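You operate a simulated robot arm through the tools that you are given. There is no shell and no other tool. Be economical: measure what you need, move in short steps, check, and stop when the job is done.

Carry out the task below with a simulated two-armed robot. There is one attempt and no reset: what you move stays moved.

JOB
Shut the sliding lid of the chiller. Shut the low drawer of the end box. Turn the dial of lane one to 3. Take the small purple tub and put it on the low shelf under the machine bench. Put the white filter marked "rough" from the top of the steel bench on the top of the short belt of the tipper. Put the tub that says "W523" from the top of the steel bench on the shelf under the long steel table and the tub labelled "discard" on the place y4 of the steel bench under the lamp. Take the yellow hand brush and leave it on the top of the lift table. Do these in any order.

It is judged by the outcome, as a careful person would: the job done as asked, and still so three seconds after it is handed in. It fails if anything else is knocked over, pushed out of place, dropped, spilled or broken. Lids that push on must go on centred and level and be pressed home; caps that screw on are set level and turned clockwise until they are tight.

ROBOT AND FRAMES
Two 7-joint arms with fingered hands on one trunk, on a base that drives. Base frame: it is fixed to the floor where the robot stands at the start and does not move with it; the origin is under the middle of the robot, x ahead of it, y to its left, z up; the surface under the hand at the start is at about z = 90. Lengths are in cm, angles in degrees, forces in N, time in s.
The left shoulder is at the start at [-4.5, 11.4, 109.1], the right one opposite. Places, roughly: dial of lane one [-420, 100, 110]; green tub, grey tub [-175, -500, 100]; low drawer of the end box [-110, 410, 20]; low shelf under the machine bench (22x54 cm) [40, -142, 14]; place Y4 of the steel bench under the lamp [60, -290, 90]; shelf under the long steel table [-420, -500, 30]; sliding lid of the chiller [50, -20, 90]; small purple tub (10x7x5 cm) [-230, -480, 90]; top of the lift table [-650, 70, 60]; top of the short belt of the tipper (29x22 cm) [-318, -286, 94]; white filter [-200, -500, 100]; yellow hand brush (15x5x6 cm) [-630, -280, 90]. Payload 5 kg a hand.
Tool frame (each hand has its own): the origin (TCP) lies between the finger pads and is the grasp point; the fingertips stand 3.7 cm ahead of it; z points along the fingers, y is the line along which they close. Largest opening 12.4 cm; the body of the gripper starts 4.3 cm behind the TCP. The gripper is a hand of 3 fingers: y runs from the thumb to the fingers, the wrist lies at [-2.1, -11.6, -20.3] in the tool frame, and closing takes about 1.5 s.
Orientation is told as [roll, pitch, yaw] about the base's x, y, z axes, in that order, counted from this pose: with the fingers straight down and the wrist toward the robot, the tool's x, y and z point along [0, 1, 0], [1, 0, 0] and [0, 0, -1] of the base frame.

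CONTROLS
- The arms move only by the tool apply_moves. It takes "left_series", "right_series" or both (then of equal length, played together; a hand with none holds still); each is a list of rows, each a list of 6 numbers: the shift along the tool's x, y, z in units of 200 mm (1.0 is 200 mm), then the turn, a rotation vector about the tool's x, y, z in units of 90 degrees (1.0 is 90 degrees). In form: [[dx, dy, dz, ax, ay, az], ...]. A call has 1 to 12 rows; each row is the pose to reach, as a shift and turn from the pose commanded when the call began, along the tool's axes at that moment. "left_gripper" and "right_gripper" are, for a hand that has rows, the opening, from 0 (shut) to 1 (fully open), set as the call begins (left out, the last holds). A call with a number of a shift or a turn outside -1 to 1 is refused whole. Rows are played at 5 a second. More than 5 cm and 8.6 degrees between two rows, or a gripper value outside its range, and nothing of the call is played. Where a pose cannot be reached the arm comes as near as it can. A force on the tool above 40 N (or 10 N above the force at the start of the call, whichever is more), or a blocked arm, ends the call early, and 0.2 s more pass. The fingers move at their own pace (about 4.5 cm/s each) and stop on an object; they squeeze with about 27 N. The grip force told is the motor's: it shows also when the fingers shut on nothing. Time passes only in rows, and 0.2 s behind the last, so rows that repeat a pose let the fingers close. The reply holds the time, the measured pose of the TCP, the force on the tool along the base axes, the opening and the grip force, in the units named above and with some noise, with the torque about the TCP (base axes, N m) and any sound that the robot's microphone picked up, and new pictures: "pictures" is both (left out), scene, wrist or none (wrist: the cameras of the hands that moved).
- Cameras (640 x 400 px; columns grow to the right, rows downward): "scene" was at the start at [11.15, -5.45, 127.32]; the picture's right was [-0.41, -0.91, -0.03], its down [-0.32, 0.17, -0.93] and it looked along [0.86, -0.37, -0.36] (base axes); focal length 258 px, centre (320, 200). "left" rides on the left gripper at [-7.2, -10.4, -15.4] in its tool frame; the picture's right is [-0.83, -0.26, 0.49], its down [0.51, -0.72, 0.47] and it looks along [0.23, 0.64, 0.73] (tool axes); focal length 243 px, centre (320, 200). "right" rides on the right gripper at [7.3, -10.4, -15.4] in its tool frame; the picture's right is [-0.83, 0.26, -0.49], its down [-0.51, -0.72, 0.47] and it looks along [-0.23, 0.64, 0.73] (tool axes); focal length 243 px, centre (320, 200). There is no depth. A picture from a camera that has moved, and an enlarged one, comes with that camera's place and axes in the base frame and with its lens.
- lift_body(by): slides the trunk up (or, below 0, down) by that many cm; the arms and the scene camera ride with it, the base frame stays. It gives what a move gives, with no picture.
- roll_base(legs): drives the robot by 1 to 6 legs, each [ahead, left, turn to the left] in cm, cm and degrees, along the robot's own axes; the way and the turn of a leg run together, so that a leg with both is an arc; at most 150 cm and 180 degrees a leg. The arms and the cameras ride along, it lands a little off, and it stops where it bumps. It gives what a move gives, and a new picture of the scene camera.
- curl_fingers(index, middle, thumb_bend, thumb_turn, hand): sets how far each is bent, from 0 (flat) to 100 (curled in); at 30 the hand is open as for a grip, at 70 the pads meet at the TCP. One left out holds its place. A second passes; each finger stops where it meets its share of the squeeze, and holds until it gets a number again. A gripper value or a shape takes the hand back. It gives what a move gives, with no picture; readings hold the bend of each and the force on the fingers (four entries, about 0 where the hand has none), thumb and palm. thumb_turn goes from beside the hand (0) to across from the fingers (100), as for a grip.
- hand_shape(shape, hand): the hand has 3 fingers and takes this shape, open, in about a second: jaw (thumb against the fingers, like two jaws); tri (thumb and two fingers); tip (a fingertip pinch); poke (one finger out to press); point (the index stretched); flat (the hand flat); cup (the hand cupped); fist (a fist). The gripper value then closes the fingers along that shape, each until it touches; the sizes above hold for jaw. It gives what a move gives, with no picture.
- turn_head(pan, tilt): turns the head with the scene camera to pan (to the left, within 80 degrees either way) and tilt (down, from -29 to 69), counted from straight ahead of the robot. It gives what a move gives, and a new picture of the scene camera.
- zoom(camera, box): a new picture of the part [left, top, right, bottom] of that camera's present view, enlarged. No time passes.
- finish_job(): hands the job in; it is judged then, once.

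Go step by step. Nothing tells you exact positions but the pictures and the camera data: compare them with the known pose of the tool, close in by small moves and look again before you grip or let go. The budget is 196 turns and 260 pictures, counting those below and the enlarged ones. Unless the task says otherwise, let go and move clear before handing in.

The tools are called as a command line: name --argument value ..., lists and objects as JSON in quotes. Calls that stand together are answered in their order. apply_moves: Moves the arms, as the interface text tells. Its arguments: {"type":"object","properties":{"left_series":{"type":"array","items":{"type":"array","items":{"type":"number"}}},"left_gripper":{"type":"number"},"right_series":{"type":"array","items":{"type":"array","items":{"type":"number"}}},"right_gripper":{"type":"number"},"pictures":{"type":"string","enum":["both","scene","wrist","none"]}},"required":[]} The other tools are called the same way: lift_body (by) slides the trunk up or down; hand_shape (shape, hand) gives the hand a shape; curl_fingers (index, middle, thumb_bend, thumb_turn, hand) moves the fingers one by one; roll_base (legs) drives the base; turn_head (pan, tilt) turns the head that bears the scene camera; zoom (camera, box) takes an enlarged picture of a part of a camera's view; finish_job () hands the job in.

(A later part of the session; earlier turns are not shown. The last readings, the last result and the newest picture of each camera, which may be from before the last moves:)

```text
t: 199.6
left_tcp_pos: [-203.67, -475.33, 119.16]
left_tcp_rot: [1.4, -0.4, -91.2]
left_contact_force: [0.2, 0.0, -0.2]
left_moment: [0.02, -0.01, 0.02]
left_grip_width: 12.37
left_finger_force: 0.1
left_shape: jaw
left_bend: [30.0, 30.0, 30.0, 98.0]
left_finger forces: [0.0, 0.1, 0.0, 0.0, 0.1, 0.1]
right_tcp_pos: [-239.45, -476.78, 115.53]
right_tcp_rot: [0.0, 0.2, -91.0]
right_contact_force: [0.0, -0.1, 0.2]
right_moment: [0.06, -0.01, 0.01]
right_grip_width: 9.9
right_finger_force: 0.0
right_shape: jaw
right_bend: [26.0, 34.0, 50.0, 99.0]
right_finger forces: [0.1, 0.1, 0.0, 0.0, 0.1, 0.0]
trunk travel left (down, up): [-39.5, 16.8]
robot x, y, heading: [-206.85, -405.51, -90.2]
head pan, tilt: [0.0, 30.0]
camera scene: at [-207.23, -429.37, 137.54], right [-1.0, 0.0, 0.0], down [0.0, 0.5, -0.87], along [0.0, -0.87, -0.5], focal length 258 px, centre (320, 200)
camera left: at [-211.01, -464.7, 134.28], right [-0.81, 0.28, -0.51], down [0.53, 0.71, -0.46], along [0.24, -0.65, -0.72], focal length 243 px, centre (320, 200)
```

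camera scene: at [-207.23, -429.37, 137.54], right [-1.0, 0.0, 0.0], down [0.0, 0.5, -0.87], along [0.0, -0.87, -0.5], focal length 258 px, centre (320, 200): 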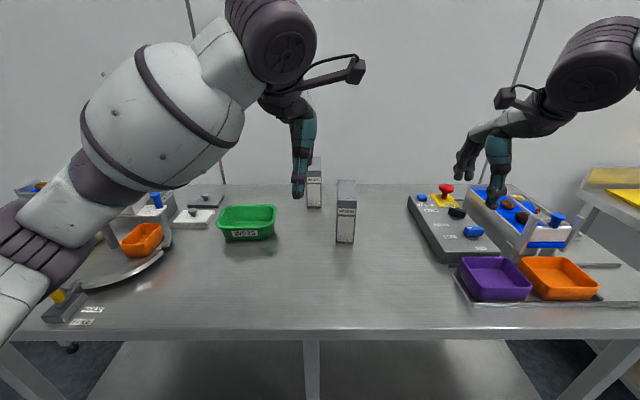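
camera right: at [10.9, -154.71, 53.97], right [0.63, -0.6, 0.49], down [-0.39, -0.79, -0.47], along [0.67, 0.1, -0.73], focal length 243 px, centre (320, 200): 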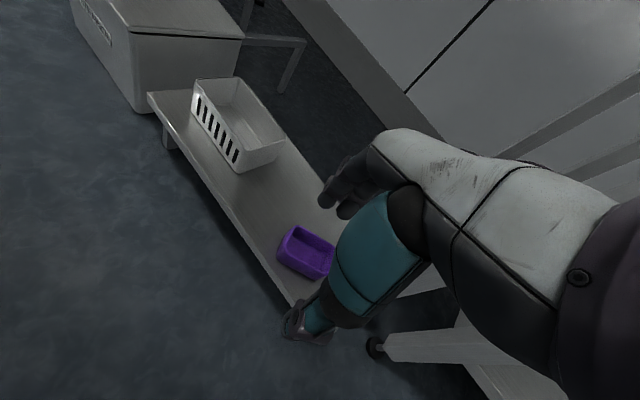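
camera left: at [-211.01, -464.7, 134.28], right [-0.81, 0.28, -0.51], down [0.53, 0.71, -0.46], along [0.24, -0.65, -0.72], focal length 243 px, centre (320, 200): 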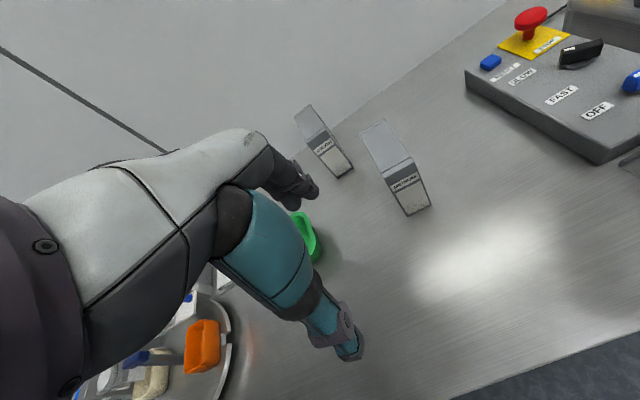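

The rough filter is about 5 cm wide (x -203 to -207.6), 15 cm deep (y -505 to -520) and 14 cm tall, so I must grip it across x with the left hand turned. I'll pull the right hand back, and edge the base closer.

apply_moves --right_series '[[0, -0.15, -0.1, 0, 0, 0], [0, -0.3, -0.2, 0, 0, 0], [0, -0.45, -0.2, 0, 0, 0], [0, -0.6, -0.2, 0, 0, 0], [0, -0.6, -0.2, 0, 0, 0]]' --pictures "none"

roll_base --legs '[[10, 0, 0]]'

```text
t: 200.8
left_tcp_pos: [-203.68, -475.34, 119.14]
left_tcp_rot: [1.2, -0.4, -91.2]
left_contact_force: [-0.2, -0.5, 0.2]
left_moment: [0.01, 0.04, 0.0]
left_grip_width: 12.36
left_finger_force: 0.0
left_shape: jaw
left_bend: [30.0, 30.0, 30.0, 98.0]
left_finger forces: [0.0, 0.1, 0.2, 0.0, 0.0, 0.0]
right_tcp_pos: [-239.07, -464.83, 119.44]
right_tcp_rot: [-0.1, 0.2, -91.0]
right_contact_force: [-0.1, -0.2, 0.3]
right_moment: [-0.01, 0.04, 0.0]
right_grip_width: 9.9
right_finger_force: 0.2
right_shape: jaw
right_bend: [26.0, 34.0, 50.0, 99.0]
right_finger forces: [0.0, 0.0, 0.0, 0.0, 0.0, 0.0]
trunk travel left (down, up): [-39.5, 16.8]
robot x, y, heading: [-206.56, -405.03, -90.2]
head pan, tilt: [0.0, 30.0]
```

```text
t: 201.9
left_tcp_pos: [-203.84, -485.17, 119.25]
left_tcp_rot: [1.3, -0.4, -91.1]
left_contact_force: [0.2, 0.2, 0.2]
left_moment: [-0.02, -0.01, -0.03]
left_grip_width: 12.36
left_finger_force: 0.0
left_shape: jaw
left_bend: [30.0, 30.0, 30.0, 98.0]
left_finger forces: [0.1, 0.0, 0.1, 0.1, 0.0, 0.0]
right_tcp_pos: [-239.14, -474.63, 119.67]
right_tcp_rot: [0.0, 0.0, -91.1]
right_contact_force: [-0.6, 0.3, 0.0]
right_moment: [0.02, 0.01, 0.01]
right_grip_width: 9.91
right_finger_force: 0.0
right_shape: jaw
right_bend: [26.0, 34.0, 50.0, 99.0]
right_finger forces: [0.0, 0.1, 0.0, 0.0, 0.0, 0.0]
trunk travel left (down, up): [-39.5, 16.8]
robot x, y, heading: [-207.24, -415.71, -90.1]
head pan, tilt: [0.0, 30.0]
camera scene: at [-207.24, -439.24, 137.59], right [-1.0, 0.0, 0.0], down [0.0, 0.5, -0.87], along [0.0, -0.87, -0.5], focal length 258 px, centre (320, 200)
```

scene: 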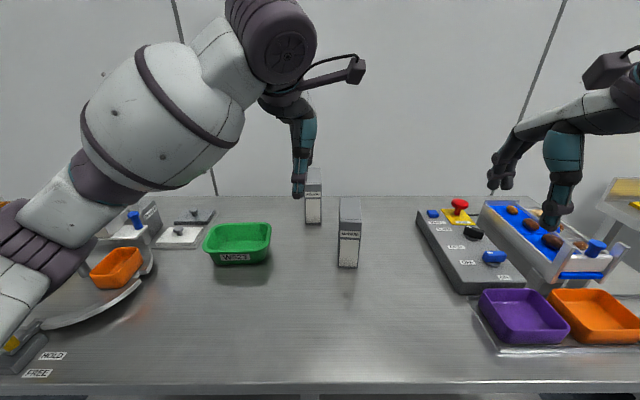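

There's room. I rotate the left hand 90° about the vertical, above everything, so that its fingers will close across x.

apply_moves --left_series '[[0, 0, 0, 0, 0, 0.09], [0, 0, 0, 0, 0, 0.18], [0, 0, 0, 0, 0, 0.27], [0, 0, 0, 0, 0, 0.36], [0, 0, 0, 0, 0, 0.45], [0, 0, 0, 0, 0, 0.54], [0, 0, 0, 0, 0, 0.63], [0, 0, 0, 0, 0, 0.72], [0, 0, 0, 0, 0, 0.81], [0, 0, 0, 0, 0, 0.9], [0, 0, 0, 0, 0, 0.985], [0, 0, 0, 0, 0, 0.985]]'

```text
t: 204.5
left_tcp_pos: [-203.72, -485.26, 119.01]
left_tcp_rot: [0.3, 1.3, -180.1]
left_contact_force: [0.1, 0.2, -0.8]
left_moment: [0.0, 0.04, 0.02]
left_grip_width: 12.37
left_finger_force: 0.1
left_shape: jaw
left_bend: [30.0, 30.0, 30.0, 98.0]
left_finger forces: [0.0, 0.1, 0.1, 0.1, 0.1, 0.0]
right_tcp_pos: [-239.16, -474.75, 119.56]
right_tcp_rot: [-0.1, 0.0, -91.2]
right_contact_force: [0.2, -0.3, 0.5]
right_moment: [0.01, -0.01, 0.01]
right_grip_width: 9.89
right_finger_force: 0.0
right_shape: jaw
right_bend: [26.0, 34.0, 50.0, 99.0]
right_finger forces: [0.1, 0.0, 0.1, 0.1, 0.1, 0.0]
trunk travel left (down, up): [-39.5, 16.8]
robot x, y, heading: [-207.13, -415.66, -90.1]
head pan, tilt: [0.0, 30.0]
camera scene: at [-207.22, -439.42, 137.54], right [-1.0, 0.0, 0.0], down [0.0, 0.5, -0.87], along [0.0, -0.87, -0.5], focal length 258 px, centre (320, 200)
camera left: at [-193.61, -478.07, 134.62], right [0.27, 0.83, -0.49], down [0.73, -0.51, -0.45], along [-0.62, -0.24, -0.74], focal length 243 px, centre (320, 200)
```

scene: 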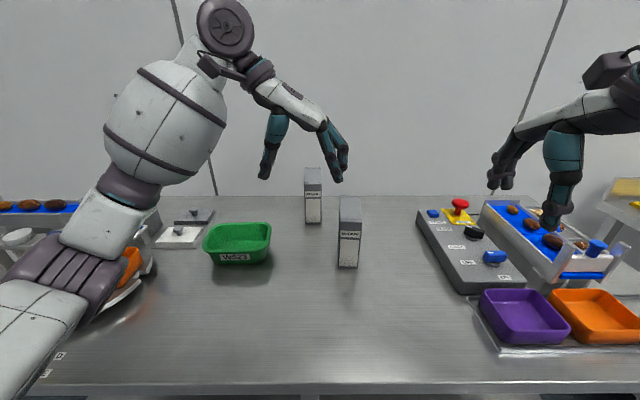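
left: 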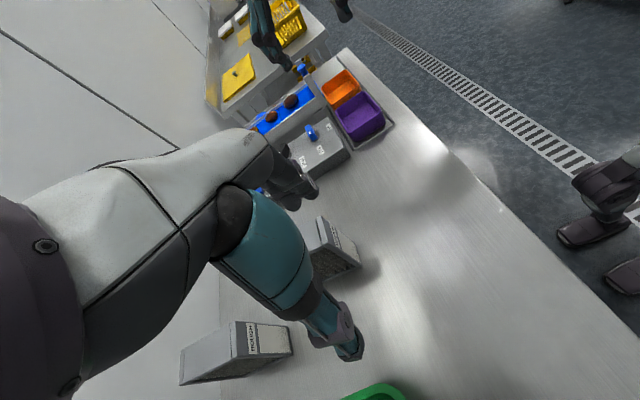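

The hand is turned. I move it over the rough filter at height, and look before lowering.

apply_moves --left_series '[[0.2, 0.02, 0, 0, 0, 0], [0.4, 0.04, 0, 0, 0, 0], [0.6, 0.06, 0, 0, 0, 0], [0.8, 0.075, 0, 0, 0, 0], [0.95, 0.075, 0, 0, 0, 0], [0.95, 0.075, 0, 0, 0, 0]]' --left_gripper 0.8 --pictures "none"

apply_moves --left_series '[[0.15, 0, 0.05, 0, 0, 0], [0.3, 0, 0.1, 0, 0, 0], [0.4, 0, 0.15, 0, 0, 0], [0.44, 0, 0.2, 0, 0, 0], [0.44, 0, 0.25, 0, 0, 0], [0.44, 0, 0.25, 0, 0, 0]]'

```text
t: 205.9
left_tcp_pos: [-205.22, -504.1, 119.46]
left_tcp_rot: [0.4, 1.4, -179.9]
left_contact_force: [0.2, 0.1, 0.7]
left_moment: [-0.01, 0.0, 0.02]
left_grip_width: 9.93
left_finger_force: 0.1
left_shape: jaw
left_bend: [26.0, 34.0, 50.0, 99.0]
left_finger forces: [0.1, 0.1, 0.0, 0.1, 0.1, 0.0]
right_tcp_pos: [-239.1, -474.75, 119.67]
right_tcp_rot: [-0.1, 0.1, -91.0]
right_contact_force: [-0.3, -0.2, 0.7]
right_moment: [0.0, 0.02, 0.0]
right_grip_width: 9.9
right_finger_force: 0.0
right_shape: jaw
right_bend: [26.0, 34.0, 50.0, 99.0]
right_finger forces: [0.0, 0.1, 0.0, 0.0, 0.0, 0.0]
trunk travel left (down, up): [-39.5, 16.8]
robot x, y, heading: [-207.05, -415.76, -90.3]
head pan, tilt: [0.0, 30.0]
```

```text
t: 207.3
left_tcp_pos: [-204.89, -512.24, 114.54]
left_tcp_rot: [0.5, 1.3, -179.9]
left_contact_force: [0.4, -0.5, 1.0]
left_moment: [0.01, 0.0, 0.01]
left_grip_width: 9.95
left_finger_force: 0.0
left_shape: jaw
left_bend: [26.0, 34.0, 50.0, 99.0]
left_finger forces: [0.0, 0.0, 0.0, 0.0, 0.0, 0.0]
left hand out of reach, approached as far as the arm can: row 3, 4, 5, 6
right_tcp_pos: [-239.25, -474.81, 119.55]
right_tcp_rot: [-0.1, 0.1, -91.1]
right_contact_force: [0.3, -0.5, -0.9]
right_moment: [-0.03, 0.0, -0.01]
right_grip_width: 9.9
right_finger_force: 0.1
right_shape: jaw
right_bend: [26.0, 34.0, 50.0, 99.0]
right_finger forces: [0.0, 0.0, 0.0, 0.1, 0.0, 0.0]
trunk travel left (down, up): [-39.5, 16.8]
robot x, y, heading: [-206.89, -415.42, -90.0]
head pan, tilt: [0.0, 30.0]
camera scene: at [-207.22, -439.44, 137.54], right [-1.0, 0.0, 0.0], down [0.0, 0.5, -0.87], along [0.0, -0.87, -0.5], focal length 258 px, centre (320, 200)
camera left: at [-194.72, -504.87, 130.12], right [0.27, 0.83, -0.49], down [0.73, -0.51, -0.45], along [-0.62, -0.24, -0.74], focal length 243 px, centre (320, 200)
```

scene: 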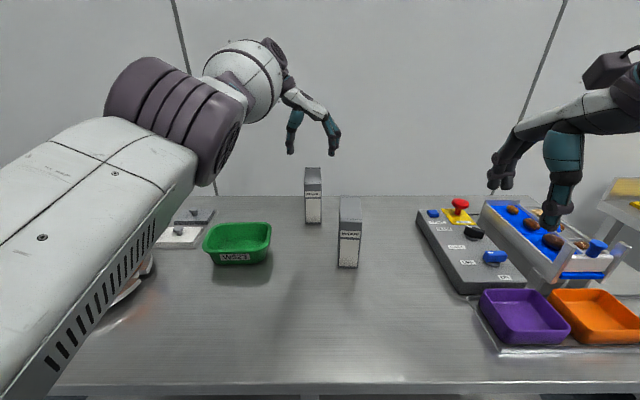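
left: 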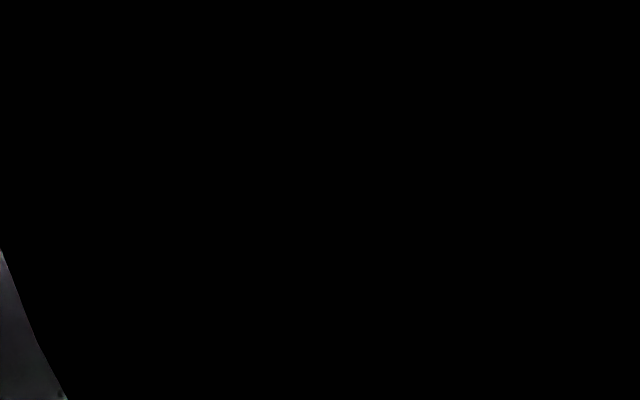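

The hand is centred above the rough filter (its top is at z≈105). I lower it in small steps to z≈101.

apply_moves --left_series '[[0, 0, 0.1, 0, 0, 0], [0, 0, 0.2, 0, 0, 0], [0, 0.01, 0.3, 0, 0, 0], [0, 0.01, 0.38, 0, 0, 0], [0, 0.01, 0.38, 0, 0, 0]]'

zoom --camera "scene" --box '[240, 130, 400, 240]'

```text
t: 208.5
left_tcp_pos: [-205.02, -513.05, 106.78]
left_tcp_rot: [0.3, 1.2, -179.9]
left_contact_force: [0.3, -0.6, -0.4]
left_moment: [-0.01, -0.01, 0.0]
left_grip_width: 9.94
left_finger_force: 0.0
left_shape: jaw
left_bend: [26.0, 34.0, 50.0, 99.0]
left_finger forces: [0.0, 0.0, 0.1, 0.0, 0.0, 0.1]
left hand out of reach, approached as far as the arm can: row 2, 3, 4, 5
right_tcp_pos: [-239.22, -474.86, 119.59]
right_tcp_rot: [-0.2, 0.1, -91.1]
right_contact_force: [-0.6, 0.2, -0.1]
right_moment: [0.0, -0.02, 0.01]
right_grip_width: 9.9
right_finger_force: 0.1
right_shape: jaw
right_bend: [26.0, 34.0, 50.0, 99.0]
right_finger forces: [0.0, 0.0, 0.1, 0.1, 0.0, 0.0]
trunk travel left (down, up): [-39.5, 16.8]
robot x, y, heading: [-207.31, -415.65, -90.1]
head pan, tilt: [0.0, 30.0]
camera scene: at [-207.23, -439.42, 137.55], right [-1.0, 0.0, 0.0], down [0.0, 0.5, -0.87], along [0.0, -0.87, -0.5], focal length 258 px, centre (320, 200)
camera left: at [-194.91, -505.74, 122.39], right [0.27, 0.83, -0.49], down [0.73, -0.51, -0.45], along [-0.62, -0.24, -0.74], focal length 243 px, centre (320, 200)
```

scene: 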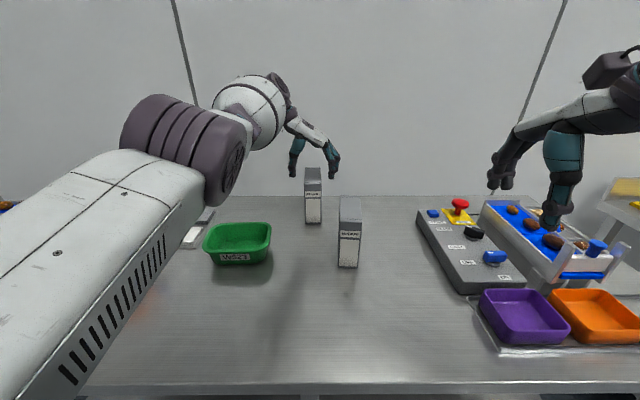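
left: 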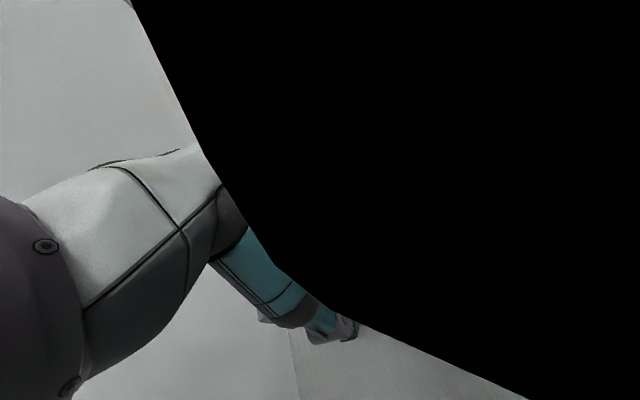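

```text
3.64 times, centred on (320, 185) of scene
camera zoom: at [-207.23, -439.42, 137.55], right [-1.0, 0.0, 0.0], down [0.0, 0.5, -0.87], along [0.0, -0.87, -0.5], focal length 939 px, centre (320, 254)
```

zoom: 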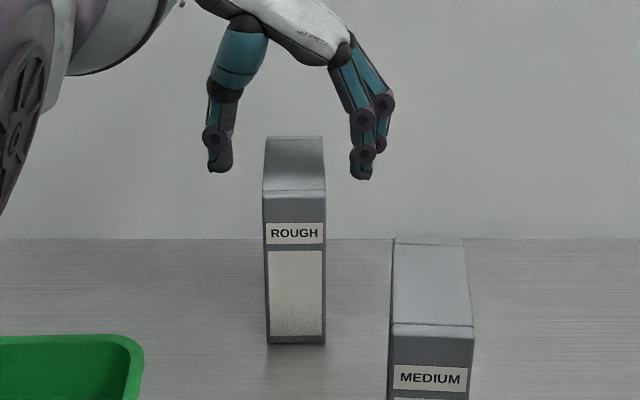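

The hand straddles the filter centrally. I lower the last 5.5 cm and close.

apply_moves --left_series '[[-0.02, 0.01, 0.08, 0, 0, 0], [-0.02, 0.01, 0.16, 0, 0, 0], [-0.02, 0.01, 0.23, 0, 0, 0], [-0.02, 0.01, 0.28, 0, 0, 0], [-0.02, 0.01, 0.28, 0, 0, 0]]' --pictures "scene"

apply_moves --left_series '[[0, 0, 0, 0, 0, 0], [0, 0, 0, 0, 0, 0], [0, 0, 0, 0, 0, 0], [0, 0, 0, 0, 0, 0], [0, 0, 0, 0, 0, 0], [0, 0, 0, 0, 0, 0], [0, 0, 0, 0, 0, 0]]' --left_gripper 0 --pictures "scene"

```text
t: 209.7
left_tcp_pos: [-205.28, -513.26, 101.32]
left_tcp_rot: [0.3, 1.3, -179.9]
left_contact_force: [-0.4, 0.4, -0.6]
left_moment: [0.01, 0.01, 0.01]
left_grip_width: 9.94
left_finger_force: 0.0
left_shape: jaw
left_bend: [26.0, 34.0, 50.0, 99.0]
left_finger forces: [0.0, 0.0, 0.1, 0.1, 0.0, 0.1]
left hand out of reach, approached as far as the arm can: row 1, 2, 3, 4, 5
right_tcp_pos: [-239.11, -474.85, 119.5]
right_tcp_rot: [-0.1, 0.1, -91.2]
right_contact_force: [-0.1, -0.2, -0.6]
right_moment: [0.01, -0.01, 0.01]
right_grip_width: 9.89
right_finger_force: 0.0
right_shape: jaw
right_bend: [26.0, 34.0, 50.0, 99.0]
right_finger forces: [0.1, 0.0, 0.0, 0.0, 0.0, 0.1]
trunk travel left (down, up): [-39.5, 16.8]
robot x, y, heading: [-206.96, -415.45, -90.4]
head pan, tilt: [0.0, 30.0]
camera scene: at [-207.24, -439.42, 137.54], right [-1.0, 0.0, 0.0], down [0.0, 0.5, -0.87], along [0.0, -0.87, -0.5], focal length 258 px, centre (320, 200)
```

scene: 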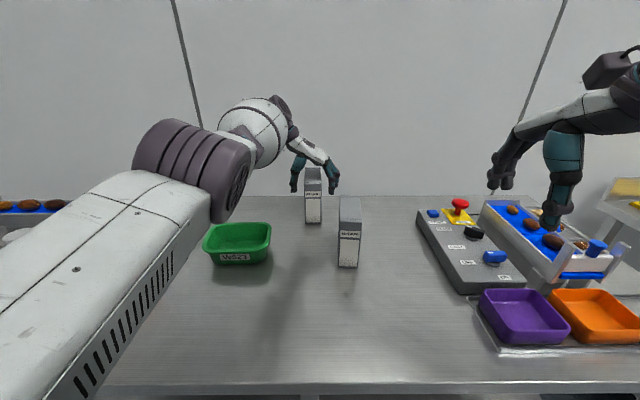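

```text
t: 211.3
left_tcp_pos: [-205.21, -513.28, 101.23]
left_tcp_rot: [0.3, 1.3, -179.9]
left_contact_force: [-0.3, 0.1, 0.3]
left_moment: [0.02, 0.02, -0.01]
left_grip_width: 4.83
left_finger_force: 27.0
left_shape: jaw
left_bend: [74.0, 50.0, 73.0, 100.0]
left_finger forces: [15.6, 8.6, 0.0, 0.0, 24.1, 0.0]
right_tcp_pos: [-239.05, -474.9, 119.62]
right_tcp_rot: [-0.1, 0.1, -91.1]
right_contact_force: [0.2, 0.1, 0.3]
right_moment: [0.04, 0.0, 0.01]
right_grip_width: 9.91
right_finger_force: 0.1
right_shape: jaw
right_bend: [26.0, 34.0, 50.0, 99.0]
right_finger forces: [0.0, 0.0, 0.1, 0.0, 0.1, 0.1]
trunk travel left (down, up): [-39.5, 16.8]
robot x, y, heading: [-206.64, -415.55, -90.2]
head pan, tilt: [0.0, 30.0]
camera scene: at [-207.24, -439.45, 137.54], right [-1.0, 0.0, 0.0], down [0.0, 0.5, -0.87], along [0.0, -0.87, -0.5], focal length 258 px, centre (320, 200)
```

scene: 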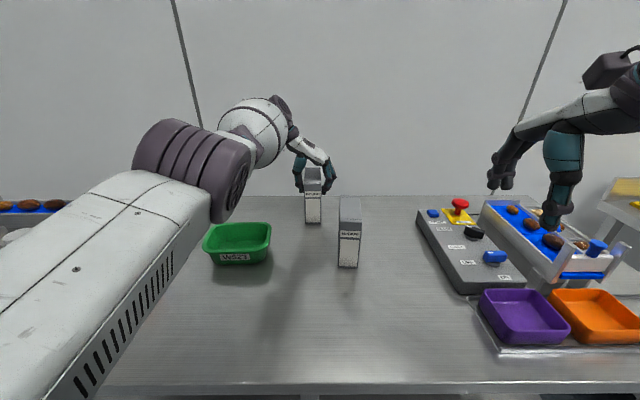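

The filter is gripped (4.8 cm). I lift it straight up with the trunk.

lift_body --by 16

apply_moves --left_series '[[-0.1, -0.05, -0.05, 0, 0, 0], [-0.2, -0.1, -0.1, 0, 0, 0], [-0.35, -0.15, -0.15, 0, 0, 0], [-0.5, -0.2, -0.15, 0, 0, 0], [-0.7, -0.25, -0.15, 0, 0, 0], [-0.9, -0.25, -0.15, 0, 0, 0], [-1.0, -0.25, -0.15, 0, 0, 0], [-1.0, -0.25, -0.15, 0, 0, 0]]'

```text
t: 213.1
left_tcp_pos: [-205.1, -507.8, 150.13]
left_tcp_rot: [20.4, 1.2, -179.4]
left_contact_force: [0.5, -0.4, -2.6]
left_moment: [0.09, 0.04, -0.01]
left_grip_width: 4.85
left_finger_force: 26.8
left_shape: jaw
left_bend: [74.0, 50.0, 73.0, 100.0]
left_finger forces: [15.9, 8.5, 0.1, 0.0, 24.4, 0.1]
right_tcp_pos: [-239.19, -474.97, 135.17]
right_tcp_rot: [-0.1, 0.4, -91.1]
right_contact_force: [-0.2, -0.6, -0.1]
right_moment: [0.02, -0.01, -0.01]
right_grip_width: 9.87
right_finger_force: 0.1
right_shape: jaw
right_bend: [26.0, 34.0, 50.0, 99.0]
right_finger forces: [0.0, 0.1, 0.0, 0.0, 0.1, 0.0]
trunk travel left (down, up): [-55.5, 0.8]
robot x, y, heading: [-206.98, -415.66, -90.2]
head pan, tilt: [0.0, 30.0]
```

```text
t: 214.9
left_tcp_pos: [-202.62, -506.48, 153.23]
left_tcp_rot: [20.6, 1.1, -179.4]
left_contact_force: [0.6, -0.4, -1.5]
left_moment: [0.09, 0.0, 0.01]
left_grip_width: 4.84
left_finger_force: 27.1
left_shape: jaw
left_bend: [74.0, 50.0, 73.0, 100.0]
left_finger forces: [15.9, 8.4, 0.1, 0.0, 24.3, 0.1]
left hand out of reach, approached as far as the arm can: row 1, 2, 3, 4, 5, 6, 7, 8
right_tcp_pos: [-239.11, -474.92, 135.58]
right_tcp_rot: [-0.1, 0.1, -91.0]
right_contact_force: [-0.4, -0.8, 0.3]
right_moment: [0.01, -0.01, 0.02]
right_grip_width: 9.89
right_finger_force: 0.0
right_shape: jaw
right_bend: [26.0, 34.0, 50.0, 99.0]
right_finger forces: [0.0, 0.0, 0.0, 0.0, 0.0, 0.1]
trunk travel left (down, up): [-55.5, 0.8]
robot x, y, heading: [-207.04, -415.68, -90.1]
head pan, tilt: [0.0, 30.0]
camera scene: at [-207.19, -428.58, 156.52], right [-1.0, 0.0, 0.0], down [0.0, 0.5, -0.87], along [0.0, -0.87, -0.5], focal length 258 px, centre (320, 200)
camera left: at [-192.46, -494.36, 165.29], right [0.27, 0.61, -0.75], down [0.73, -0.63, -0.25], along [-0.62, -0.48, -0.62], focal length 243 px, centre (320, 200)
```

scene: 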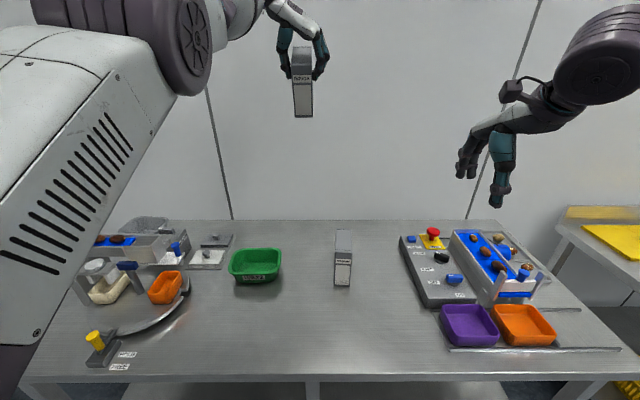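
left: 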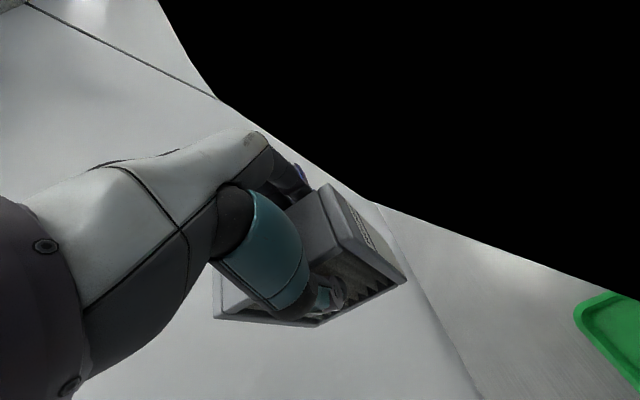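

The lift left the left arm stretched and tilted. I'll bring the hand back toward the robot and down, and see how it responds.

apply_moves --left_series '[[-0.1, 0, 0.1, 0, 0, 0], [-0.2, 0, 0.2, 0, 0, 0], [-0.3, 0, 0.3, 0, 0, 0], [-0.4, 0, 0.4, 0, 0, 0], [-0.5, 0, 0.5, 0, 0, 0], [-0.5, 0, 0.5, 0, 0, 0]]'

```text
t: 216.3
left_tcp_pos: [-202.78, -509.68, 144.96]
left_tcp_rot: [20.5, 1.0, -179.4]
left_contact_force: [0.4, -0.1, -0.4]
left_moment: [0.08, -0.05, 0.01]
left_grip_width: 4.83
left_finger_force: 26.9
left_shape: jaw
left_bend: [74.0, 50.0, 73.0, 100.0]
left_finger forces: [15.9, 8.4, 0.0, 0.0, 24.3, 0.0]
left hand out of reach, approached as far as the arm can: row 1, 2, 3, 4, 5, 6
right_tcp_pos: [-239.17, -474.84, 135.52]
right_tcp_rot: [0.0, 0.2, -91.0]
right_contact_force: [-0.3, -0.3, -0.6]
right_moment: [-0.02, 0.01, 0.01]
right_grip_width: 9.9
right_finger_force: 0.0
right_shape: jaw
right_bend: [26.0, 34.0, 50.0, 99.0]
right_finger forces: [0.1, 0.0, 0.1, 0.0, 0.1, 0.0]
trunk travel left (down, up): [-55.5, 0.8]
robot x, y, heading: [-207.25, -415.45, -90.4]
head pan, tilt: [0.0, 30.0]
camera scene: at [-207.18, -428.66, 156.51], right [-1.0, 0.0, 0.0], down [0.0, 0.5, -0.87], along [0.0, -0.87, -0.5], focal length 258 px, centre (320, 200)
camera left: at [-192.5, -497.51, 156.96], right [0.27, 0.61, -0.75], down [0.73, -0.63, -0.25], along [-0.62, -0.48, -0.62], focal length 243 px, centre (320, 200)
```

scene: 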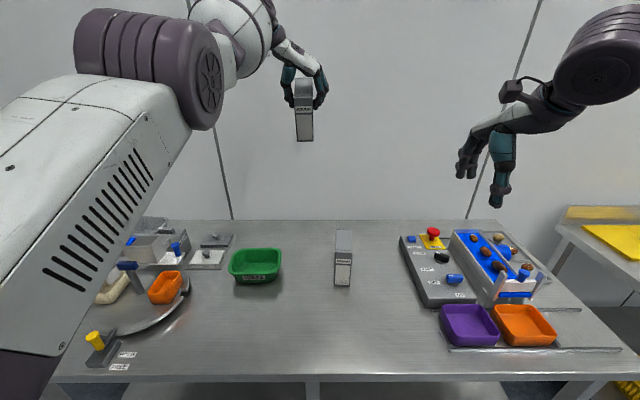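
left: 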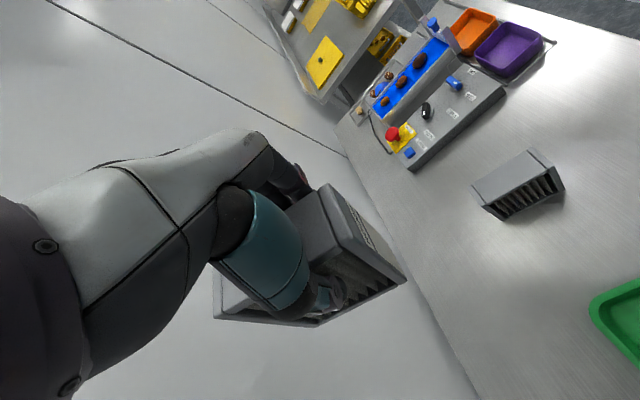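

Still stretched, as the commanded pose lies beyond reach. I keep drawing it back.

apply_moves --left_series '[[-0.15, 0, 0.1, 0, 0, 0], [-0.3, 0, 0.2, 0, 0, 0], [-0.45, 0, 0.3, 0, 0, 0], [-0.6, 0, 0.38, 0, 0, 0], [-0.75, 0, 0.45, 0, 0, 0], [-0.9, 0, 0.5, 0, 0, 0], [-1.0, 0, 0.5, 0, 0, 0], [-1.0, 0, 0.5, 0, 0, 0]]' --pictures "scene"

```text
t: 218.1
left_tcp_pos: [-202.42, -512.46, 134.07]
left_tcp_rot: [20.7, 1.1, -179.5]
left_contact_force: [-0.3, 0.1, -1.3]
left_moment: [0.09, 0.02, -0.02]
left_grip_width: 4.77
left_finger_force: 26.9
left_shape: jaw
left_bend: [74.0, 50.0, 73.0, 100.0]
left_finger forces: [15.9, 8.4, 0.0, 0.0, 24.3, 0.0]
left hand out of reach, approached as far as the arm can: row 1, 2, 3, 4, 5, 6, 7, 8
right_tcp_pos: [-239.26, -474.83, 135.55]
right_tcp_rot: [-0.1, 0.2, -91.0]
right_contact_force: [1.1, -0.3, -0.2]
right_moment: [-0.03, 0.02, 0.0]
right_grip_width: 9.88
right_finger_force: 0.0
right_shape: jaw
right_bend: [26.0, 34.0, 50.0, 99.0]
right_finger forces: [0.0, 0.1, 0.0, 0.1, 0.1, 0.1]
trunk travel left (down, up): [-55.5, 0.8]
robot x, y, heading: [-207.41, -415.82, -90.2]
head pan, tilt: [0.0, 30.0]
camera scene: at [-207.2, -428.64, 156.51], right [-1.0, 0.0, 0.0], down [0.0, 0.5, -0.87], along [0.0, -0.87, -0.5], focal length 258 px, centre (320, 200)
```

scene: 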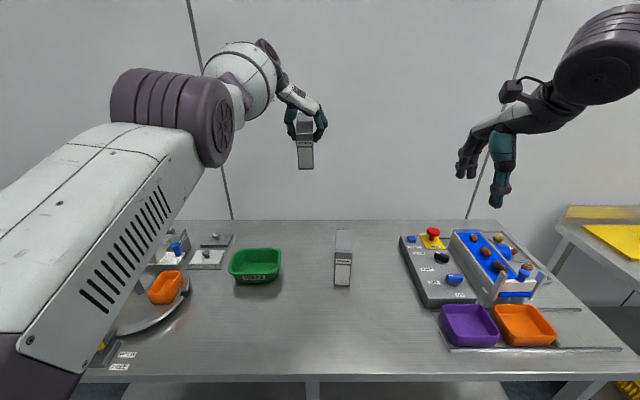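

Raising the trunk also moves the shoulders back, hence the stretch. I'll back the base off with the filter high, and then lower the trunk again.

roll_base --legs '[[-45, 0, 0]]'

apply_moves --left_series '[[-0.15, 0, 0.05, 0, 0, 0], [-0.3, 0, 0.1, 0, 0, 0], [-0.45, 0, 0.15, 0, 0, 0], [-0.6, 0, 0.2, 0, 0, 0], [-0.75, 0, 0.25, 0, 0, 0], [-0.9, 0, 0.3, 0, 0, 0], [-1.0, 0, 0.3, 0, 0, 0], [-1.0, 0, 0.3, 0, 0, 0]]' --pictures "none"

lift_body --by -6

```text
t: 220.9
left_tcp_pos: [-203.04, -466.73, 133.67]
left_tcp_rot: [20.4, 1.1, -179.9]
left_contact_force: [-0.5, -1.2, -2.2]
left_moment: [0.12, 0.0, 0.01]
left_grip_width: 4.85
left_finger_force: 27.3
left_shape: jaw
left_bend: [74.0, 50.0, 73.0, 100.0]
left_finger forces: [15.8, 8.4, 0.0, 0.1, 24.3, 0.0]
right_tcp_pos: [-239.37, -428.83, 135.33]
right_tcp_rot: [0.0, 0.3, -91.6]
right_contact_force: [0.0, -0.1, 0.4]
right_moment: [0.01, 0.03, -0.02]
right_grip_width: 9.87
right_finger_force: 0.0
right_shape: jaw
right_bend: [26.0, 34.0, 50.0, 99.0]
right_finger forces: [0.0, 0.0, 0.0, 0.0, 0.0, 0.0]
trunk travel left (down, up): [-55.5, 0.8]
robot x, y, heading: [-206.7, -369.41, -90.8]
head pan, tilt: [0.0, 30.0]
camera scene: at [-206.93, -382.98, 156.46], right [-1.0, 0.01, 0.0], down [0.01, 0.5, -0.86], along [-0.01, -0.86, -0.5], focal length 258 px, centre (320, 200)
```

scene: 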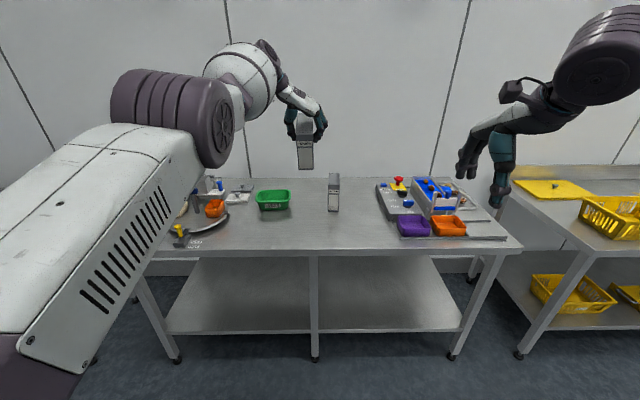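

```text
t: 222.7
left_tcp_pos: [-204.25, -467.73, 123.93]
left_tcp_rot: [20.5, 1.1, -180.0]
left_contact_force: [0.7, -0.4, -2.5]
left_moment: [0.06, -0.01, 0.03]
left_grip_width: 4.82
left_finger_force: 27.2
left_shape: jaw
left_bend: [74.0, 50.0, 73.0, 100.0]
left_finger forces: [15.9, 8.4, 0.0, 0.2, 24.4, 0.1]
left hand out of reach, approached as far as the arm can: row 1, 2, 3, 4, 5, 6, 7, 8
right_tcp_pos: [-239.29, -428.66, 135.64]
right_tcp_rot: [0.1, 0.2, -91.6]
right_contact_force: [-0.6, -0.2, -0.2]
right_moment: [0.01, 0.01, 0.01]
right_grip_width: 9.92
right_finger_force: 0.1
right_shape: jaw
right_bend: [26.0, 34.0, 50.0, 99.0]
right_finger forces: [0.1, 0.0, 0.1, 0.0, 0.0, 0.0]
trunk travel left (down, up): [-55.5, 0.8]
robot x, y, heading: [-206.99, -369.51, -90.7]
head pan, tilt: [0.0, 30.0]
```

```text
t: 223.7
left_tcp_pos: [-204.0, -468.68, 104.84]
left_tcp_rot: [12.2, 1.0, 179.8]
left_contact_force: [-0.2, -0.5, -0.6]
left_moment: [0.06, 0.0, -0.02]
left_grip_width: 4.83
left_finger_force: 27.0
left_shape: jaw
left_bend: [74.0, 50.0, 73.0, 100.0]
left_finger forces: [16.0, 9.3, 0.1, 0.0, 25.3, 0.1]
right_tcp_pos: [-239.26, -428.33, 129.96]
right_tcp_rot: [-0.1, -0.2, -91.5]
right_contact_force: [0.7, 0.9, 0.1]
right_moment: [0.02, -0.02, -0.02]
right_grip_width: 9.9
right_finger_force: 0.1
right_shape: jaw
right_bend: [26.0, 34.0, 50.0, 99.0]
right_finger forces: [0.1, 0.0, 0.1, 0.0, 0.1, 0.0]
trunk travel left (down, up): [-49.5, 6.8]
robot x, y, heading: [-206.68, -369.54, -90.8]
head pan, tilt: [0.0, 30.0]
```

The hand dropped with the trunk, so I back away fully from the bench before lowering more.

roll_base --legs '[[-28, 0, 0]]'

apply_moves --left_series '[[-0.15, 0, -0.1, 0, 0, 0], [-0.3, 0, -0.2, 0, 0, 0], [-0.45, 0, -0.3, 0, 0, 0], [-0.6, 0, -0.4, 0, 0, 0], [-0.75, 0, -0.4, 0, 0, 0], [-0.9, 0, -0.4, 0, 0, 0], [-0.9, 0, -0.4, 0, 0, 0]]' --pictures "scene"

```text
t: 225.8
left_tcp_pos: [-202.15, -441.33, 104.39]
left_tcp_rot: [12.0, 1.2, 179.0]
left_contact_force: [-0.3, 0.2, -1.6]
left_moment: [0.05, -0.04, -0.03]
left_grip_width: 4.82
left_finger_force: 26.9
left_shape: jaw
left_bend: [74.0, 50.0, 73.0, 100.0]
left_finger forces: [16.4, 9.0, 0.1, 0.0, 25.2, 0.1]
right_tcp_pos: [-236.72, -400.89, 129.3]
right_tcp_rot: [0.1, 0.2, -92.3]
right_contact_force: [0.3, 0.4, 0.8]
right_moment: [0.01, -0.01, -0.01]
right_grip_width: 9.89
right_finger_force: 0.1
right_shape: jaw
right_bend: [26.0, 34.0, 50.0, 99.0]
right_finger forces: [0.1, 0.0, 0.0, 0.0, 0.1, 0.0]
trunk travel left (down, up): [-49.5, 6.8]
robot x, y, heading: [-202.69, -342.13, -91.4]
head pan, tilt: [0.0, 30.0]
stopped in leg 1: the robot was blocked; the commanded pose is now the measured one
camera scene: at [-203.95, -361.55, 149.29], right [-1.0, 0.02, 0.0], down [0.01, 0.5, -0.87], along [-0.02, -0.87, -0.5], focal length 258 px, centre (320, 200)
```

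scene: 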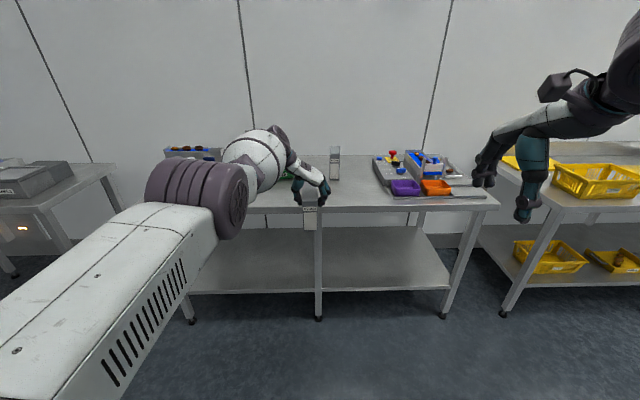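

```text
t: 227.4
left_tcp_pos: [-202.37, -441.44, 107.65]
left_tcp_rot: [11.9, 1.1, 179.0]
left_contact_force: [0.5, 0.5, -1.5]
left_moment: [0.05, -0.04, 0.01]
left_grip_width: 4.8
left_finger_force: 26.8
left_shape: jaw
left_bend: [74.0, 50.0, 73.0, 100.0]
left_finger forces: [16.5, 9.1, 0.0, 0.0, 25.4, 0.1]
left hand out of reach, approached as far as the arm can: row 1, 2, 3, 4, 5, 6, 7
right_tcp_pos: [-236.57, -401.03, 129.39]
right_tcp_rot: [0.1, 0.2, -92.4]
right_contact_force: [-0.1, 0.4, 0.9]
right_moment: [0.01, -0.04, 0.04]
right_grip_width: 9.93
right_finger_force: 0.1
right_shape: jaw
right_bend: [26.0, 34.0, 50.0, 99.0]
right_finger forces: [0.1, 0.0, 0.0, 0.0, 0.0, 0.1]
trunk travel left (down, up): [-49.5, 6.8]
robot x, y, heading: [-203.52, -342.11, -91.4]
head pan, tilt: [0.0, 30.0]
camera scene: at [-203.67, -361.6, 149.28], right [-1.0, 0.02, 0.0], down [0.01, 0.5, -0.87], along [-0.02, -0.87, -0.5], focal length 258 px, centre (320, 200)
```

scene: 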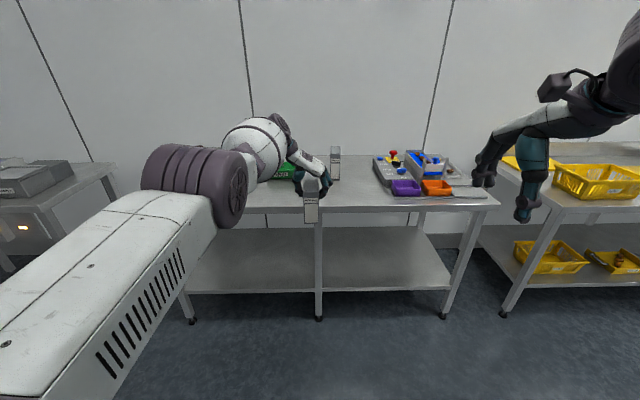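

The robot touched something behind at y≈-342; I move forward a little. Then I turn the left hand back to its usual yaw to free the stretched arm.

roll_base --legs '[[8, 0, 0]]'

apply_moves --left_series '[[0, 0, 0, 0, 0, -0.09], [0, 0, 0, 0, 0, -0.18], [0, 0, 0, 0, 0, -0.27], [0, 0, 0, 0, 0, -0.36], [0, 0, 0, 0, 0, -0.45], [0, 0, 0, 0, 0, -0.54], [0, 0, 0, 0, 0, -0.54]]' --pictures "scene"

```text
t: 228.4
left_tcp_pos: [-202.54, -448.77, 108.59]
left_tcp_rot: [12.5, 1.1, 178.9]
left_contact_force: [-0.6, 0.4, -1.3]
left_moment: [-0.01, -0.02, 0.03]
left_grip_width: 4.82
left_finger_force: 26.9
left_shape: jaw
left_bend: [74.0, 50.0, 73.0, 100.0]
left_finger forces: [16.5, 9.0, 0.0, 0.0, 25.3, 0.0]
right_tcp_pos: [-236.66, -408.02, 129.88]
right_tcp_rot: [0.1, -0.2, -92.4]
right_contact_force: [0.0, 0.1, -0.3]
right_moment: [-0.1, 0.0, 0.0]
right_grip_width: 9.9
right_finger_force: 0.1
right_shape: jaw
right_bend: [26.0, 34.0, 50.0, 99.0]
right_finger forces: [0.1, 0.0, 0.1, 0.0, 0.0, 0.0]
trunk travel left (down, up): [-49.5, 6.8]
robot x, y, heading: [-203.35, -350.15, -91.1]
head pan, tilt: [0.0, 30.0]
camera scene: at [-203.8, -368.57, 149.48], right [-1.0, 0.02, 0.0], down [0.01, 0.49, -0.87], along [-0.02, -0.87, -0.49], focal length 258 px, centre (320, 200)
```

scene: 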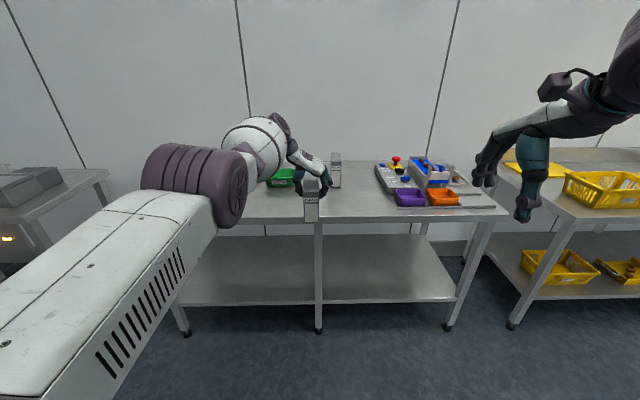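

```text
t: 230.0
left_tcp_pos: [-203.86, -458.13, 107.38]
left_tcp_rot: [8.7, -8.1, -133.1]
left_contact_force: [1.7, 0.5, -2.3]
left_moment: [0.09, 0.0, 0.01]
left_grip_width: 4.82
left_finger_force: 26.5
left_shape: jaw
left_bend: [74.0, 50.0, 73.0, 100.0]
left_finger forces: [16.3, 8.7, 0.0, 0.1, 25.4, 0.1]
left hand out of reach, approached as far as the arm can: row 1, 2, 3, 4, 5, 6, 7
right_tcp_pos: [-236.61, -408.88, 129.48]
right_tcp_rot: [0.0, 0.3, -92.3]
right_contact_force: [-0.5, 0.7, 0.9]
right_moment: [0.02, 0.03, 0.02]
right_grip_width: 9.89
right_finger_force: 0.2
right_shape: jaw
right_bend: [26.0, 34.0, 50.0, 99.0]
right_finger forces: [0.0, 0.1, 0.0, 0.0, 0.0, 0.0]
trunk travel left (down, up): [-49.5, 6.8]
robot x, y, heading: [-203.18, -350.0, -91.5]
head pan, tilt: [0.0, 30.0]
camera scene: at [-203.79, -369.57, 149.27], right [-1.0, 0.02, 0.0], down [0.01, 0.5, -0.87], along [-0.02, -0.87, -0.5], focal length 258 px, centre (320, 200)
```

scene: 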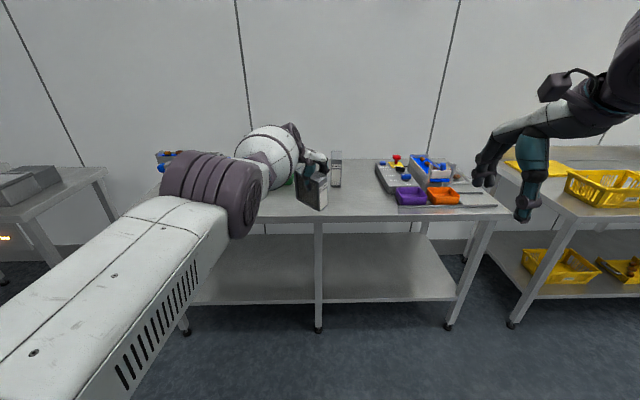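

The arm still reads as stretched. I test a small pull straight back and up.

apply_moves --left_series '[[0.1, -0.25, -0.15, 0, 0, 0], [0.1, -0.4, -0.3, 0, 0, 0], [0.1, -0.55, -0.45, 0, 0, 0], [0.1, -0.7, -0.6, 0, 0, 0], [0.1, -0.85, -0.75, 0, 0, 0], [0.1, -1.0, -0.9, 0, 0, 0], [0.1, -1.0, -0.9, 0, 0, 0]]' --pictures "scene"

```text
refused: row 1 steps farther than a row can; nothing moved
```

apply_moves --left_series '[[0.05, -0.12, -0.12, 0, 0, 0], [0.1, -0.26, -0.26, 0, 0, 0], [0.1, -0.4, -0.4, 0, 0, 0], [0.1, -0.55, -0.55, 0, 0, 0], [0.1, -0.7, -0.7, 0, 0, 0], [0.1, -0.85, -0.85, 0, 0, 0], [0.1, -1.0, -1.0, 0, 0, 0], [0.1, -1.0, -1.0, 0, 0, 0]]' --pictures "scene"

```text
t: 231.8
left_tcp_pos: [-191.24, -458.21, 124.53]
left_tcp_rot: [8.8, -8.0, -133.2]
left_contact_force: [-0.1, 0.7, -1.3]
left_moment: [0.03, 0.04, 0.01]
left_grip_width: 4.8
left_finger_force: 26.8
left_shape: jaw
left_bend: [74.0, 50.0, 73.0, 100.0]
left_finger forces: [16.2, 8.9, 0.1, 0.0, 25.5, 0.0]
left hand out of reach, approached as far as the arm can: row 1, 2, 3, 4, 5, 6, 7, 8
right_tcp_pos: [-236.59, -408.88, 129.41]
right_tcp_rot: [-0.1, 0.2, -92.3]
right_contact_force: [-0.4, 0.0, 0.2]
right_moment: [-0.03, -0.01, -0.01]
right_grip_width: 9.9
right_finger_force: 0.0
right_shape: jaw
right_bend: [26.0, 34.0, 50.0, 99.0]
right_finger forces: [0.0, 0.0, 0.1, 0.0, 0.1, 0.1]
trunk travel left (down, up): [-49.5, 6.8]
robot x, y, heading: [-203.26, -350.6, -91.1]
head pan, tilt: [0.0, 30.0]
camera scene: at [-203.79, -369.48, 149.28], right [-1.0, 0.02, 0.0], down [0.01, 0.5, -0.87], along [-0.02, -0.87, -0.5], focal length 258 px, centre (320, 200)
```

scene: 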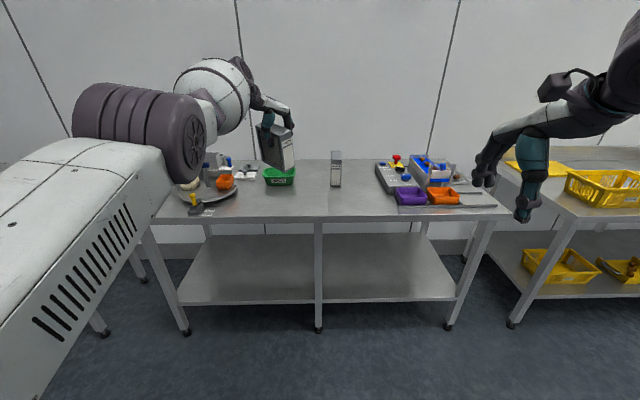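

Sideways moves follow but the straight elbow won't bend inward. I turn the robot left so the arm points to clear floor, where I can try lowering.

roll_base --legs '[[0, 0, 42]]'

apply_moves --left_series '[[-0.05, -0.12, 0.12, 0, 0, 0], [-0.1, -0.24, 0.26, 0, 0, 0], [-0.15, -0.36, 0.4, 0, 0, 0], [-0.2, -0.48, 0.55, 0, 0, 0], [-0.25, -0.6, 0.7, 0, 0, 0], [-0.3, -0.7, 0.85, 0, 0, 0], [-0.3, -0.8, 1.0, 0, 0, 0], [-0.3, -0.8, 1.0, 0, 0, 0]]' --pictures "scene"

```text
t: 234.2
left_tcp_pos: [-121.38, -421.68, 124.65]
left_tcp_rot: [8.8, -8.1, -90.7]
left_contact_force: [0.4, -0.3, -2.1]
left_moment: [-0.01, 0.05, -0.01]
left_grip_width: 4.81
left_finger_force: 26.9
left_shape: jaw
left_bend: [74.0, 50.0, 73.0, 100.0]
left_finger forces: [15.8, 8.5, 0.1, 0.1, 24.5, 0.0]
right_tcp_pos: [-188.18, -415.93, 129.37]
right_tcp_rot: [0.2, 0.1, -49.6]
right_contact_force: [-0.5, -0.2, -0.4]
right_moment: [0.0, 0.0, 0.0]
right_grip_width: 9.9
right_finger_force: 0.0
right_shape: jaw
right_bend: [26.0, 34.0, 50.0, 99.0]
right_finger forces: [0.1, 0.0, 0.0, 0.1, 0.0, 0.1]
trunk travel left (down, up): [-49.5, 6.8]
robot x, y, heading: [-203.05, -349.88, -48.6]
head pan, tilt: [0.0, 30.0]
camera scene: at [-190.72, -364.73, 149.29], right [-0.75, -0.66, 0.0], down [-0.33, 0.38, -0.87], along [0.57, -0.65, -0.5], focal length 258 px, centre (320, 200)
```

scene: 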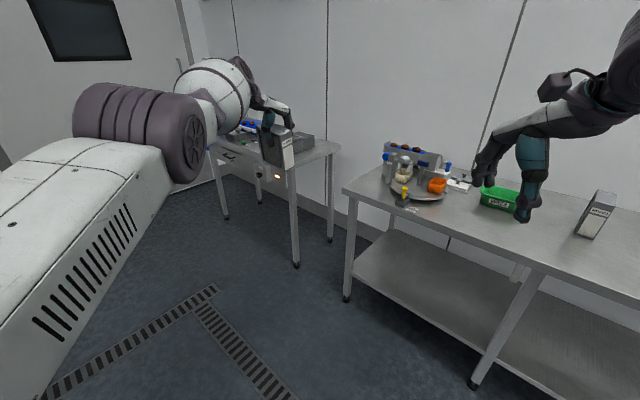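

```text
t: 236.0
left_tcp_pos: [-116.13, -416.78, 101.43]
left_tcp_rot: [8.7, -8.1, -90.6]
left_contact_force: [-0.5, 0.3, -1.5]
left_moment: [0.04, 0.05, 0.01]
left_grip_width: 4.8
left_finger_force: 26.6
left_shape: jaw
left_bend: [74.0, 50.0, 73.0, 100.0]
left_finger forces: [15.9, 8.4, 0.0, 0.0, 24.4, 0.0]
left hand out of reach, approached as far as the arm can: row 1, 2, 3, 4, 5, 6, 7, 8
right_tcp_pos: [-188.12, -415.87, 129.45]
right_tcp_rot: [0.0, 0.0, -49.7]
right_contact_force: [0.4, -0.2, -0.7]
right_moment: [-0.01, -0.01, -0.03]
right_grip_width: 9.88
right_finger_force: 0.0
right_shape: jaw
right_bend: [26.0, 34.0, 50.0, 99.0]
right_finger forces: [0.1, 0.0, 0.0, 0.0, 0.0, 0.1]
trunk travel left (down, up): [-49.5, 6.8]
robot x, y, heading: [-203.21, -350.12, -48.6]
head pan, tilt: [0.0, 30.0]
camera scene: at [-190.67, -364.71, 149.29], right [-0.75, -0.66, 0.0], down [-0.33, 0.38, -0.87], along [0.57, -0.65, -0.5], focal length 258 px, centre (320, 200)
```

scene: 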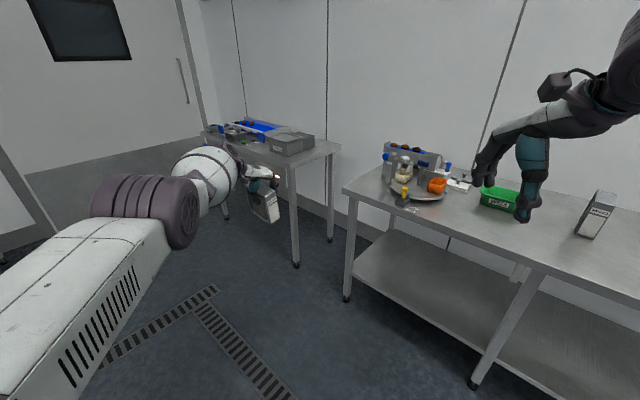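

Next I try moving it to the robot's right while pulling in, which should make the elbow flex outward.

apply_moves --left_series '[[-0.15, 0.02, 0, 0, 0, 0], [-0.3, 0.04, 0, 0, 0, 0], [-0.45, 0.06, -0.05, 0, 0, 0], [-0.6, 0.08, -0.1, 0, 0, 0], [-0.75, 0.1, -0.15, 0, 0, 0], [-0.9, 0.1, -0.2, 0, 0, 0], [-1.0, 0.1, -0.2, 0, 0, 0], [-1.0, 0.1, -0.2, 0, 0, 0]]' --pictures "scene"

```text
t: 237.8
left_tcp_pos: [-128.43, -427.71, 101.27]
left_tcp_rot: [8.8, -8.0, -90.6]
left_contact_force: [-0.2, 0.0, -2.5]
left_moment: [0.0, 0.07, -0.01]
left_grip_width: 4.8
left_finger_force: 27.0
left_shape: jaw
left_bend: [74.0, 50.0, 73.0, 100.0]
left_finger forces: [15.7, 8.4, 0.0, 0.0, 24.4, 0.0]
left hand out of reach, approached as far as the arm can: row 1, 2, 3, 4, 5, 6, 7, 8
right_tcp_pos: [-188.12, -415.85, 129.35]
right_tcp_rot: [0.0, 0.3, -49.6]
right_contact_force: [0.0, 0.4, 0.2]
right_moment: [-0.02, 0.0, 0.0]
right_grip_width: 9.9
right_finger_force: 0.0
right_shape: jaw
right_bend: [26.0, 34.0, 50.0, 99.0]
right_finger forces: [0.0, 0.1, 0.1, 0.0, 0.0, 0.1]
trunk travel left (down, up): [-49.5, 6.8]
robot x, y, heading: [-203.4, -349.93, -48.7]
head pan, tilt: [0.0, 30.0]
camera scene: at [-190.58, -364.71, 149.28], right [-0.75, -0.66, 0.0], down [-0.33, 0.38, -0.87], along [0.57, -0.65, -0.5], focal length 258 px, centre (320, 200)
```

scene: 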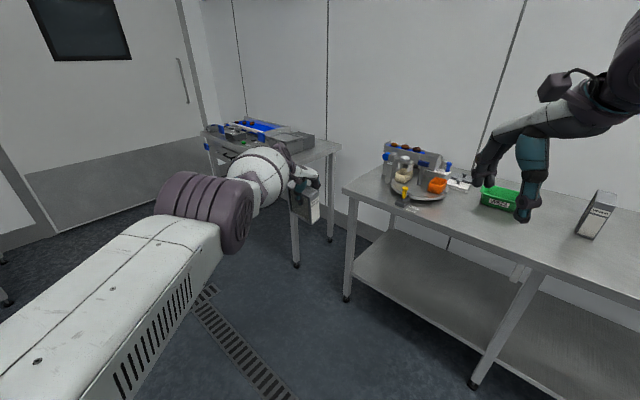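

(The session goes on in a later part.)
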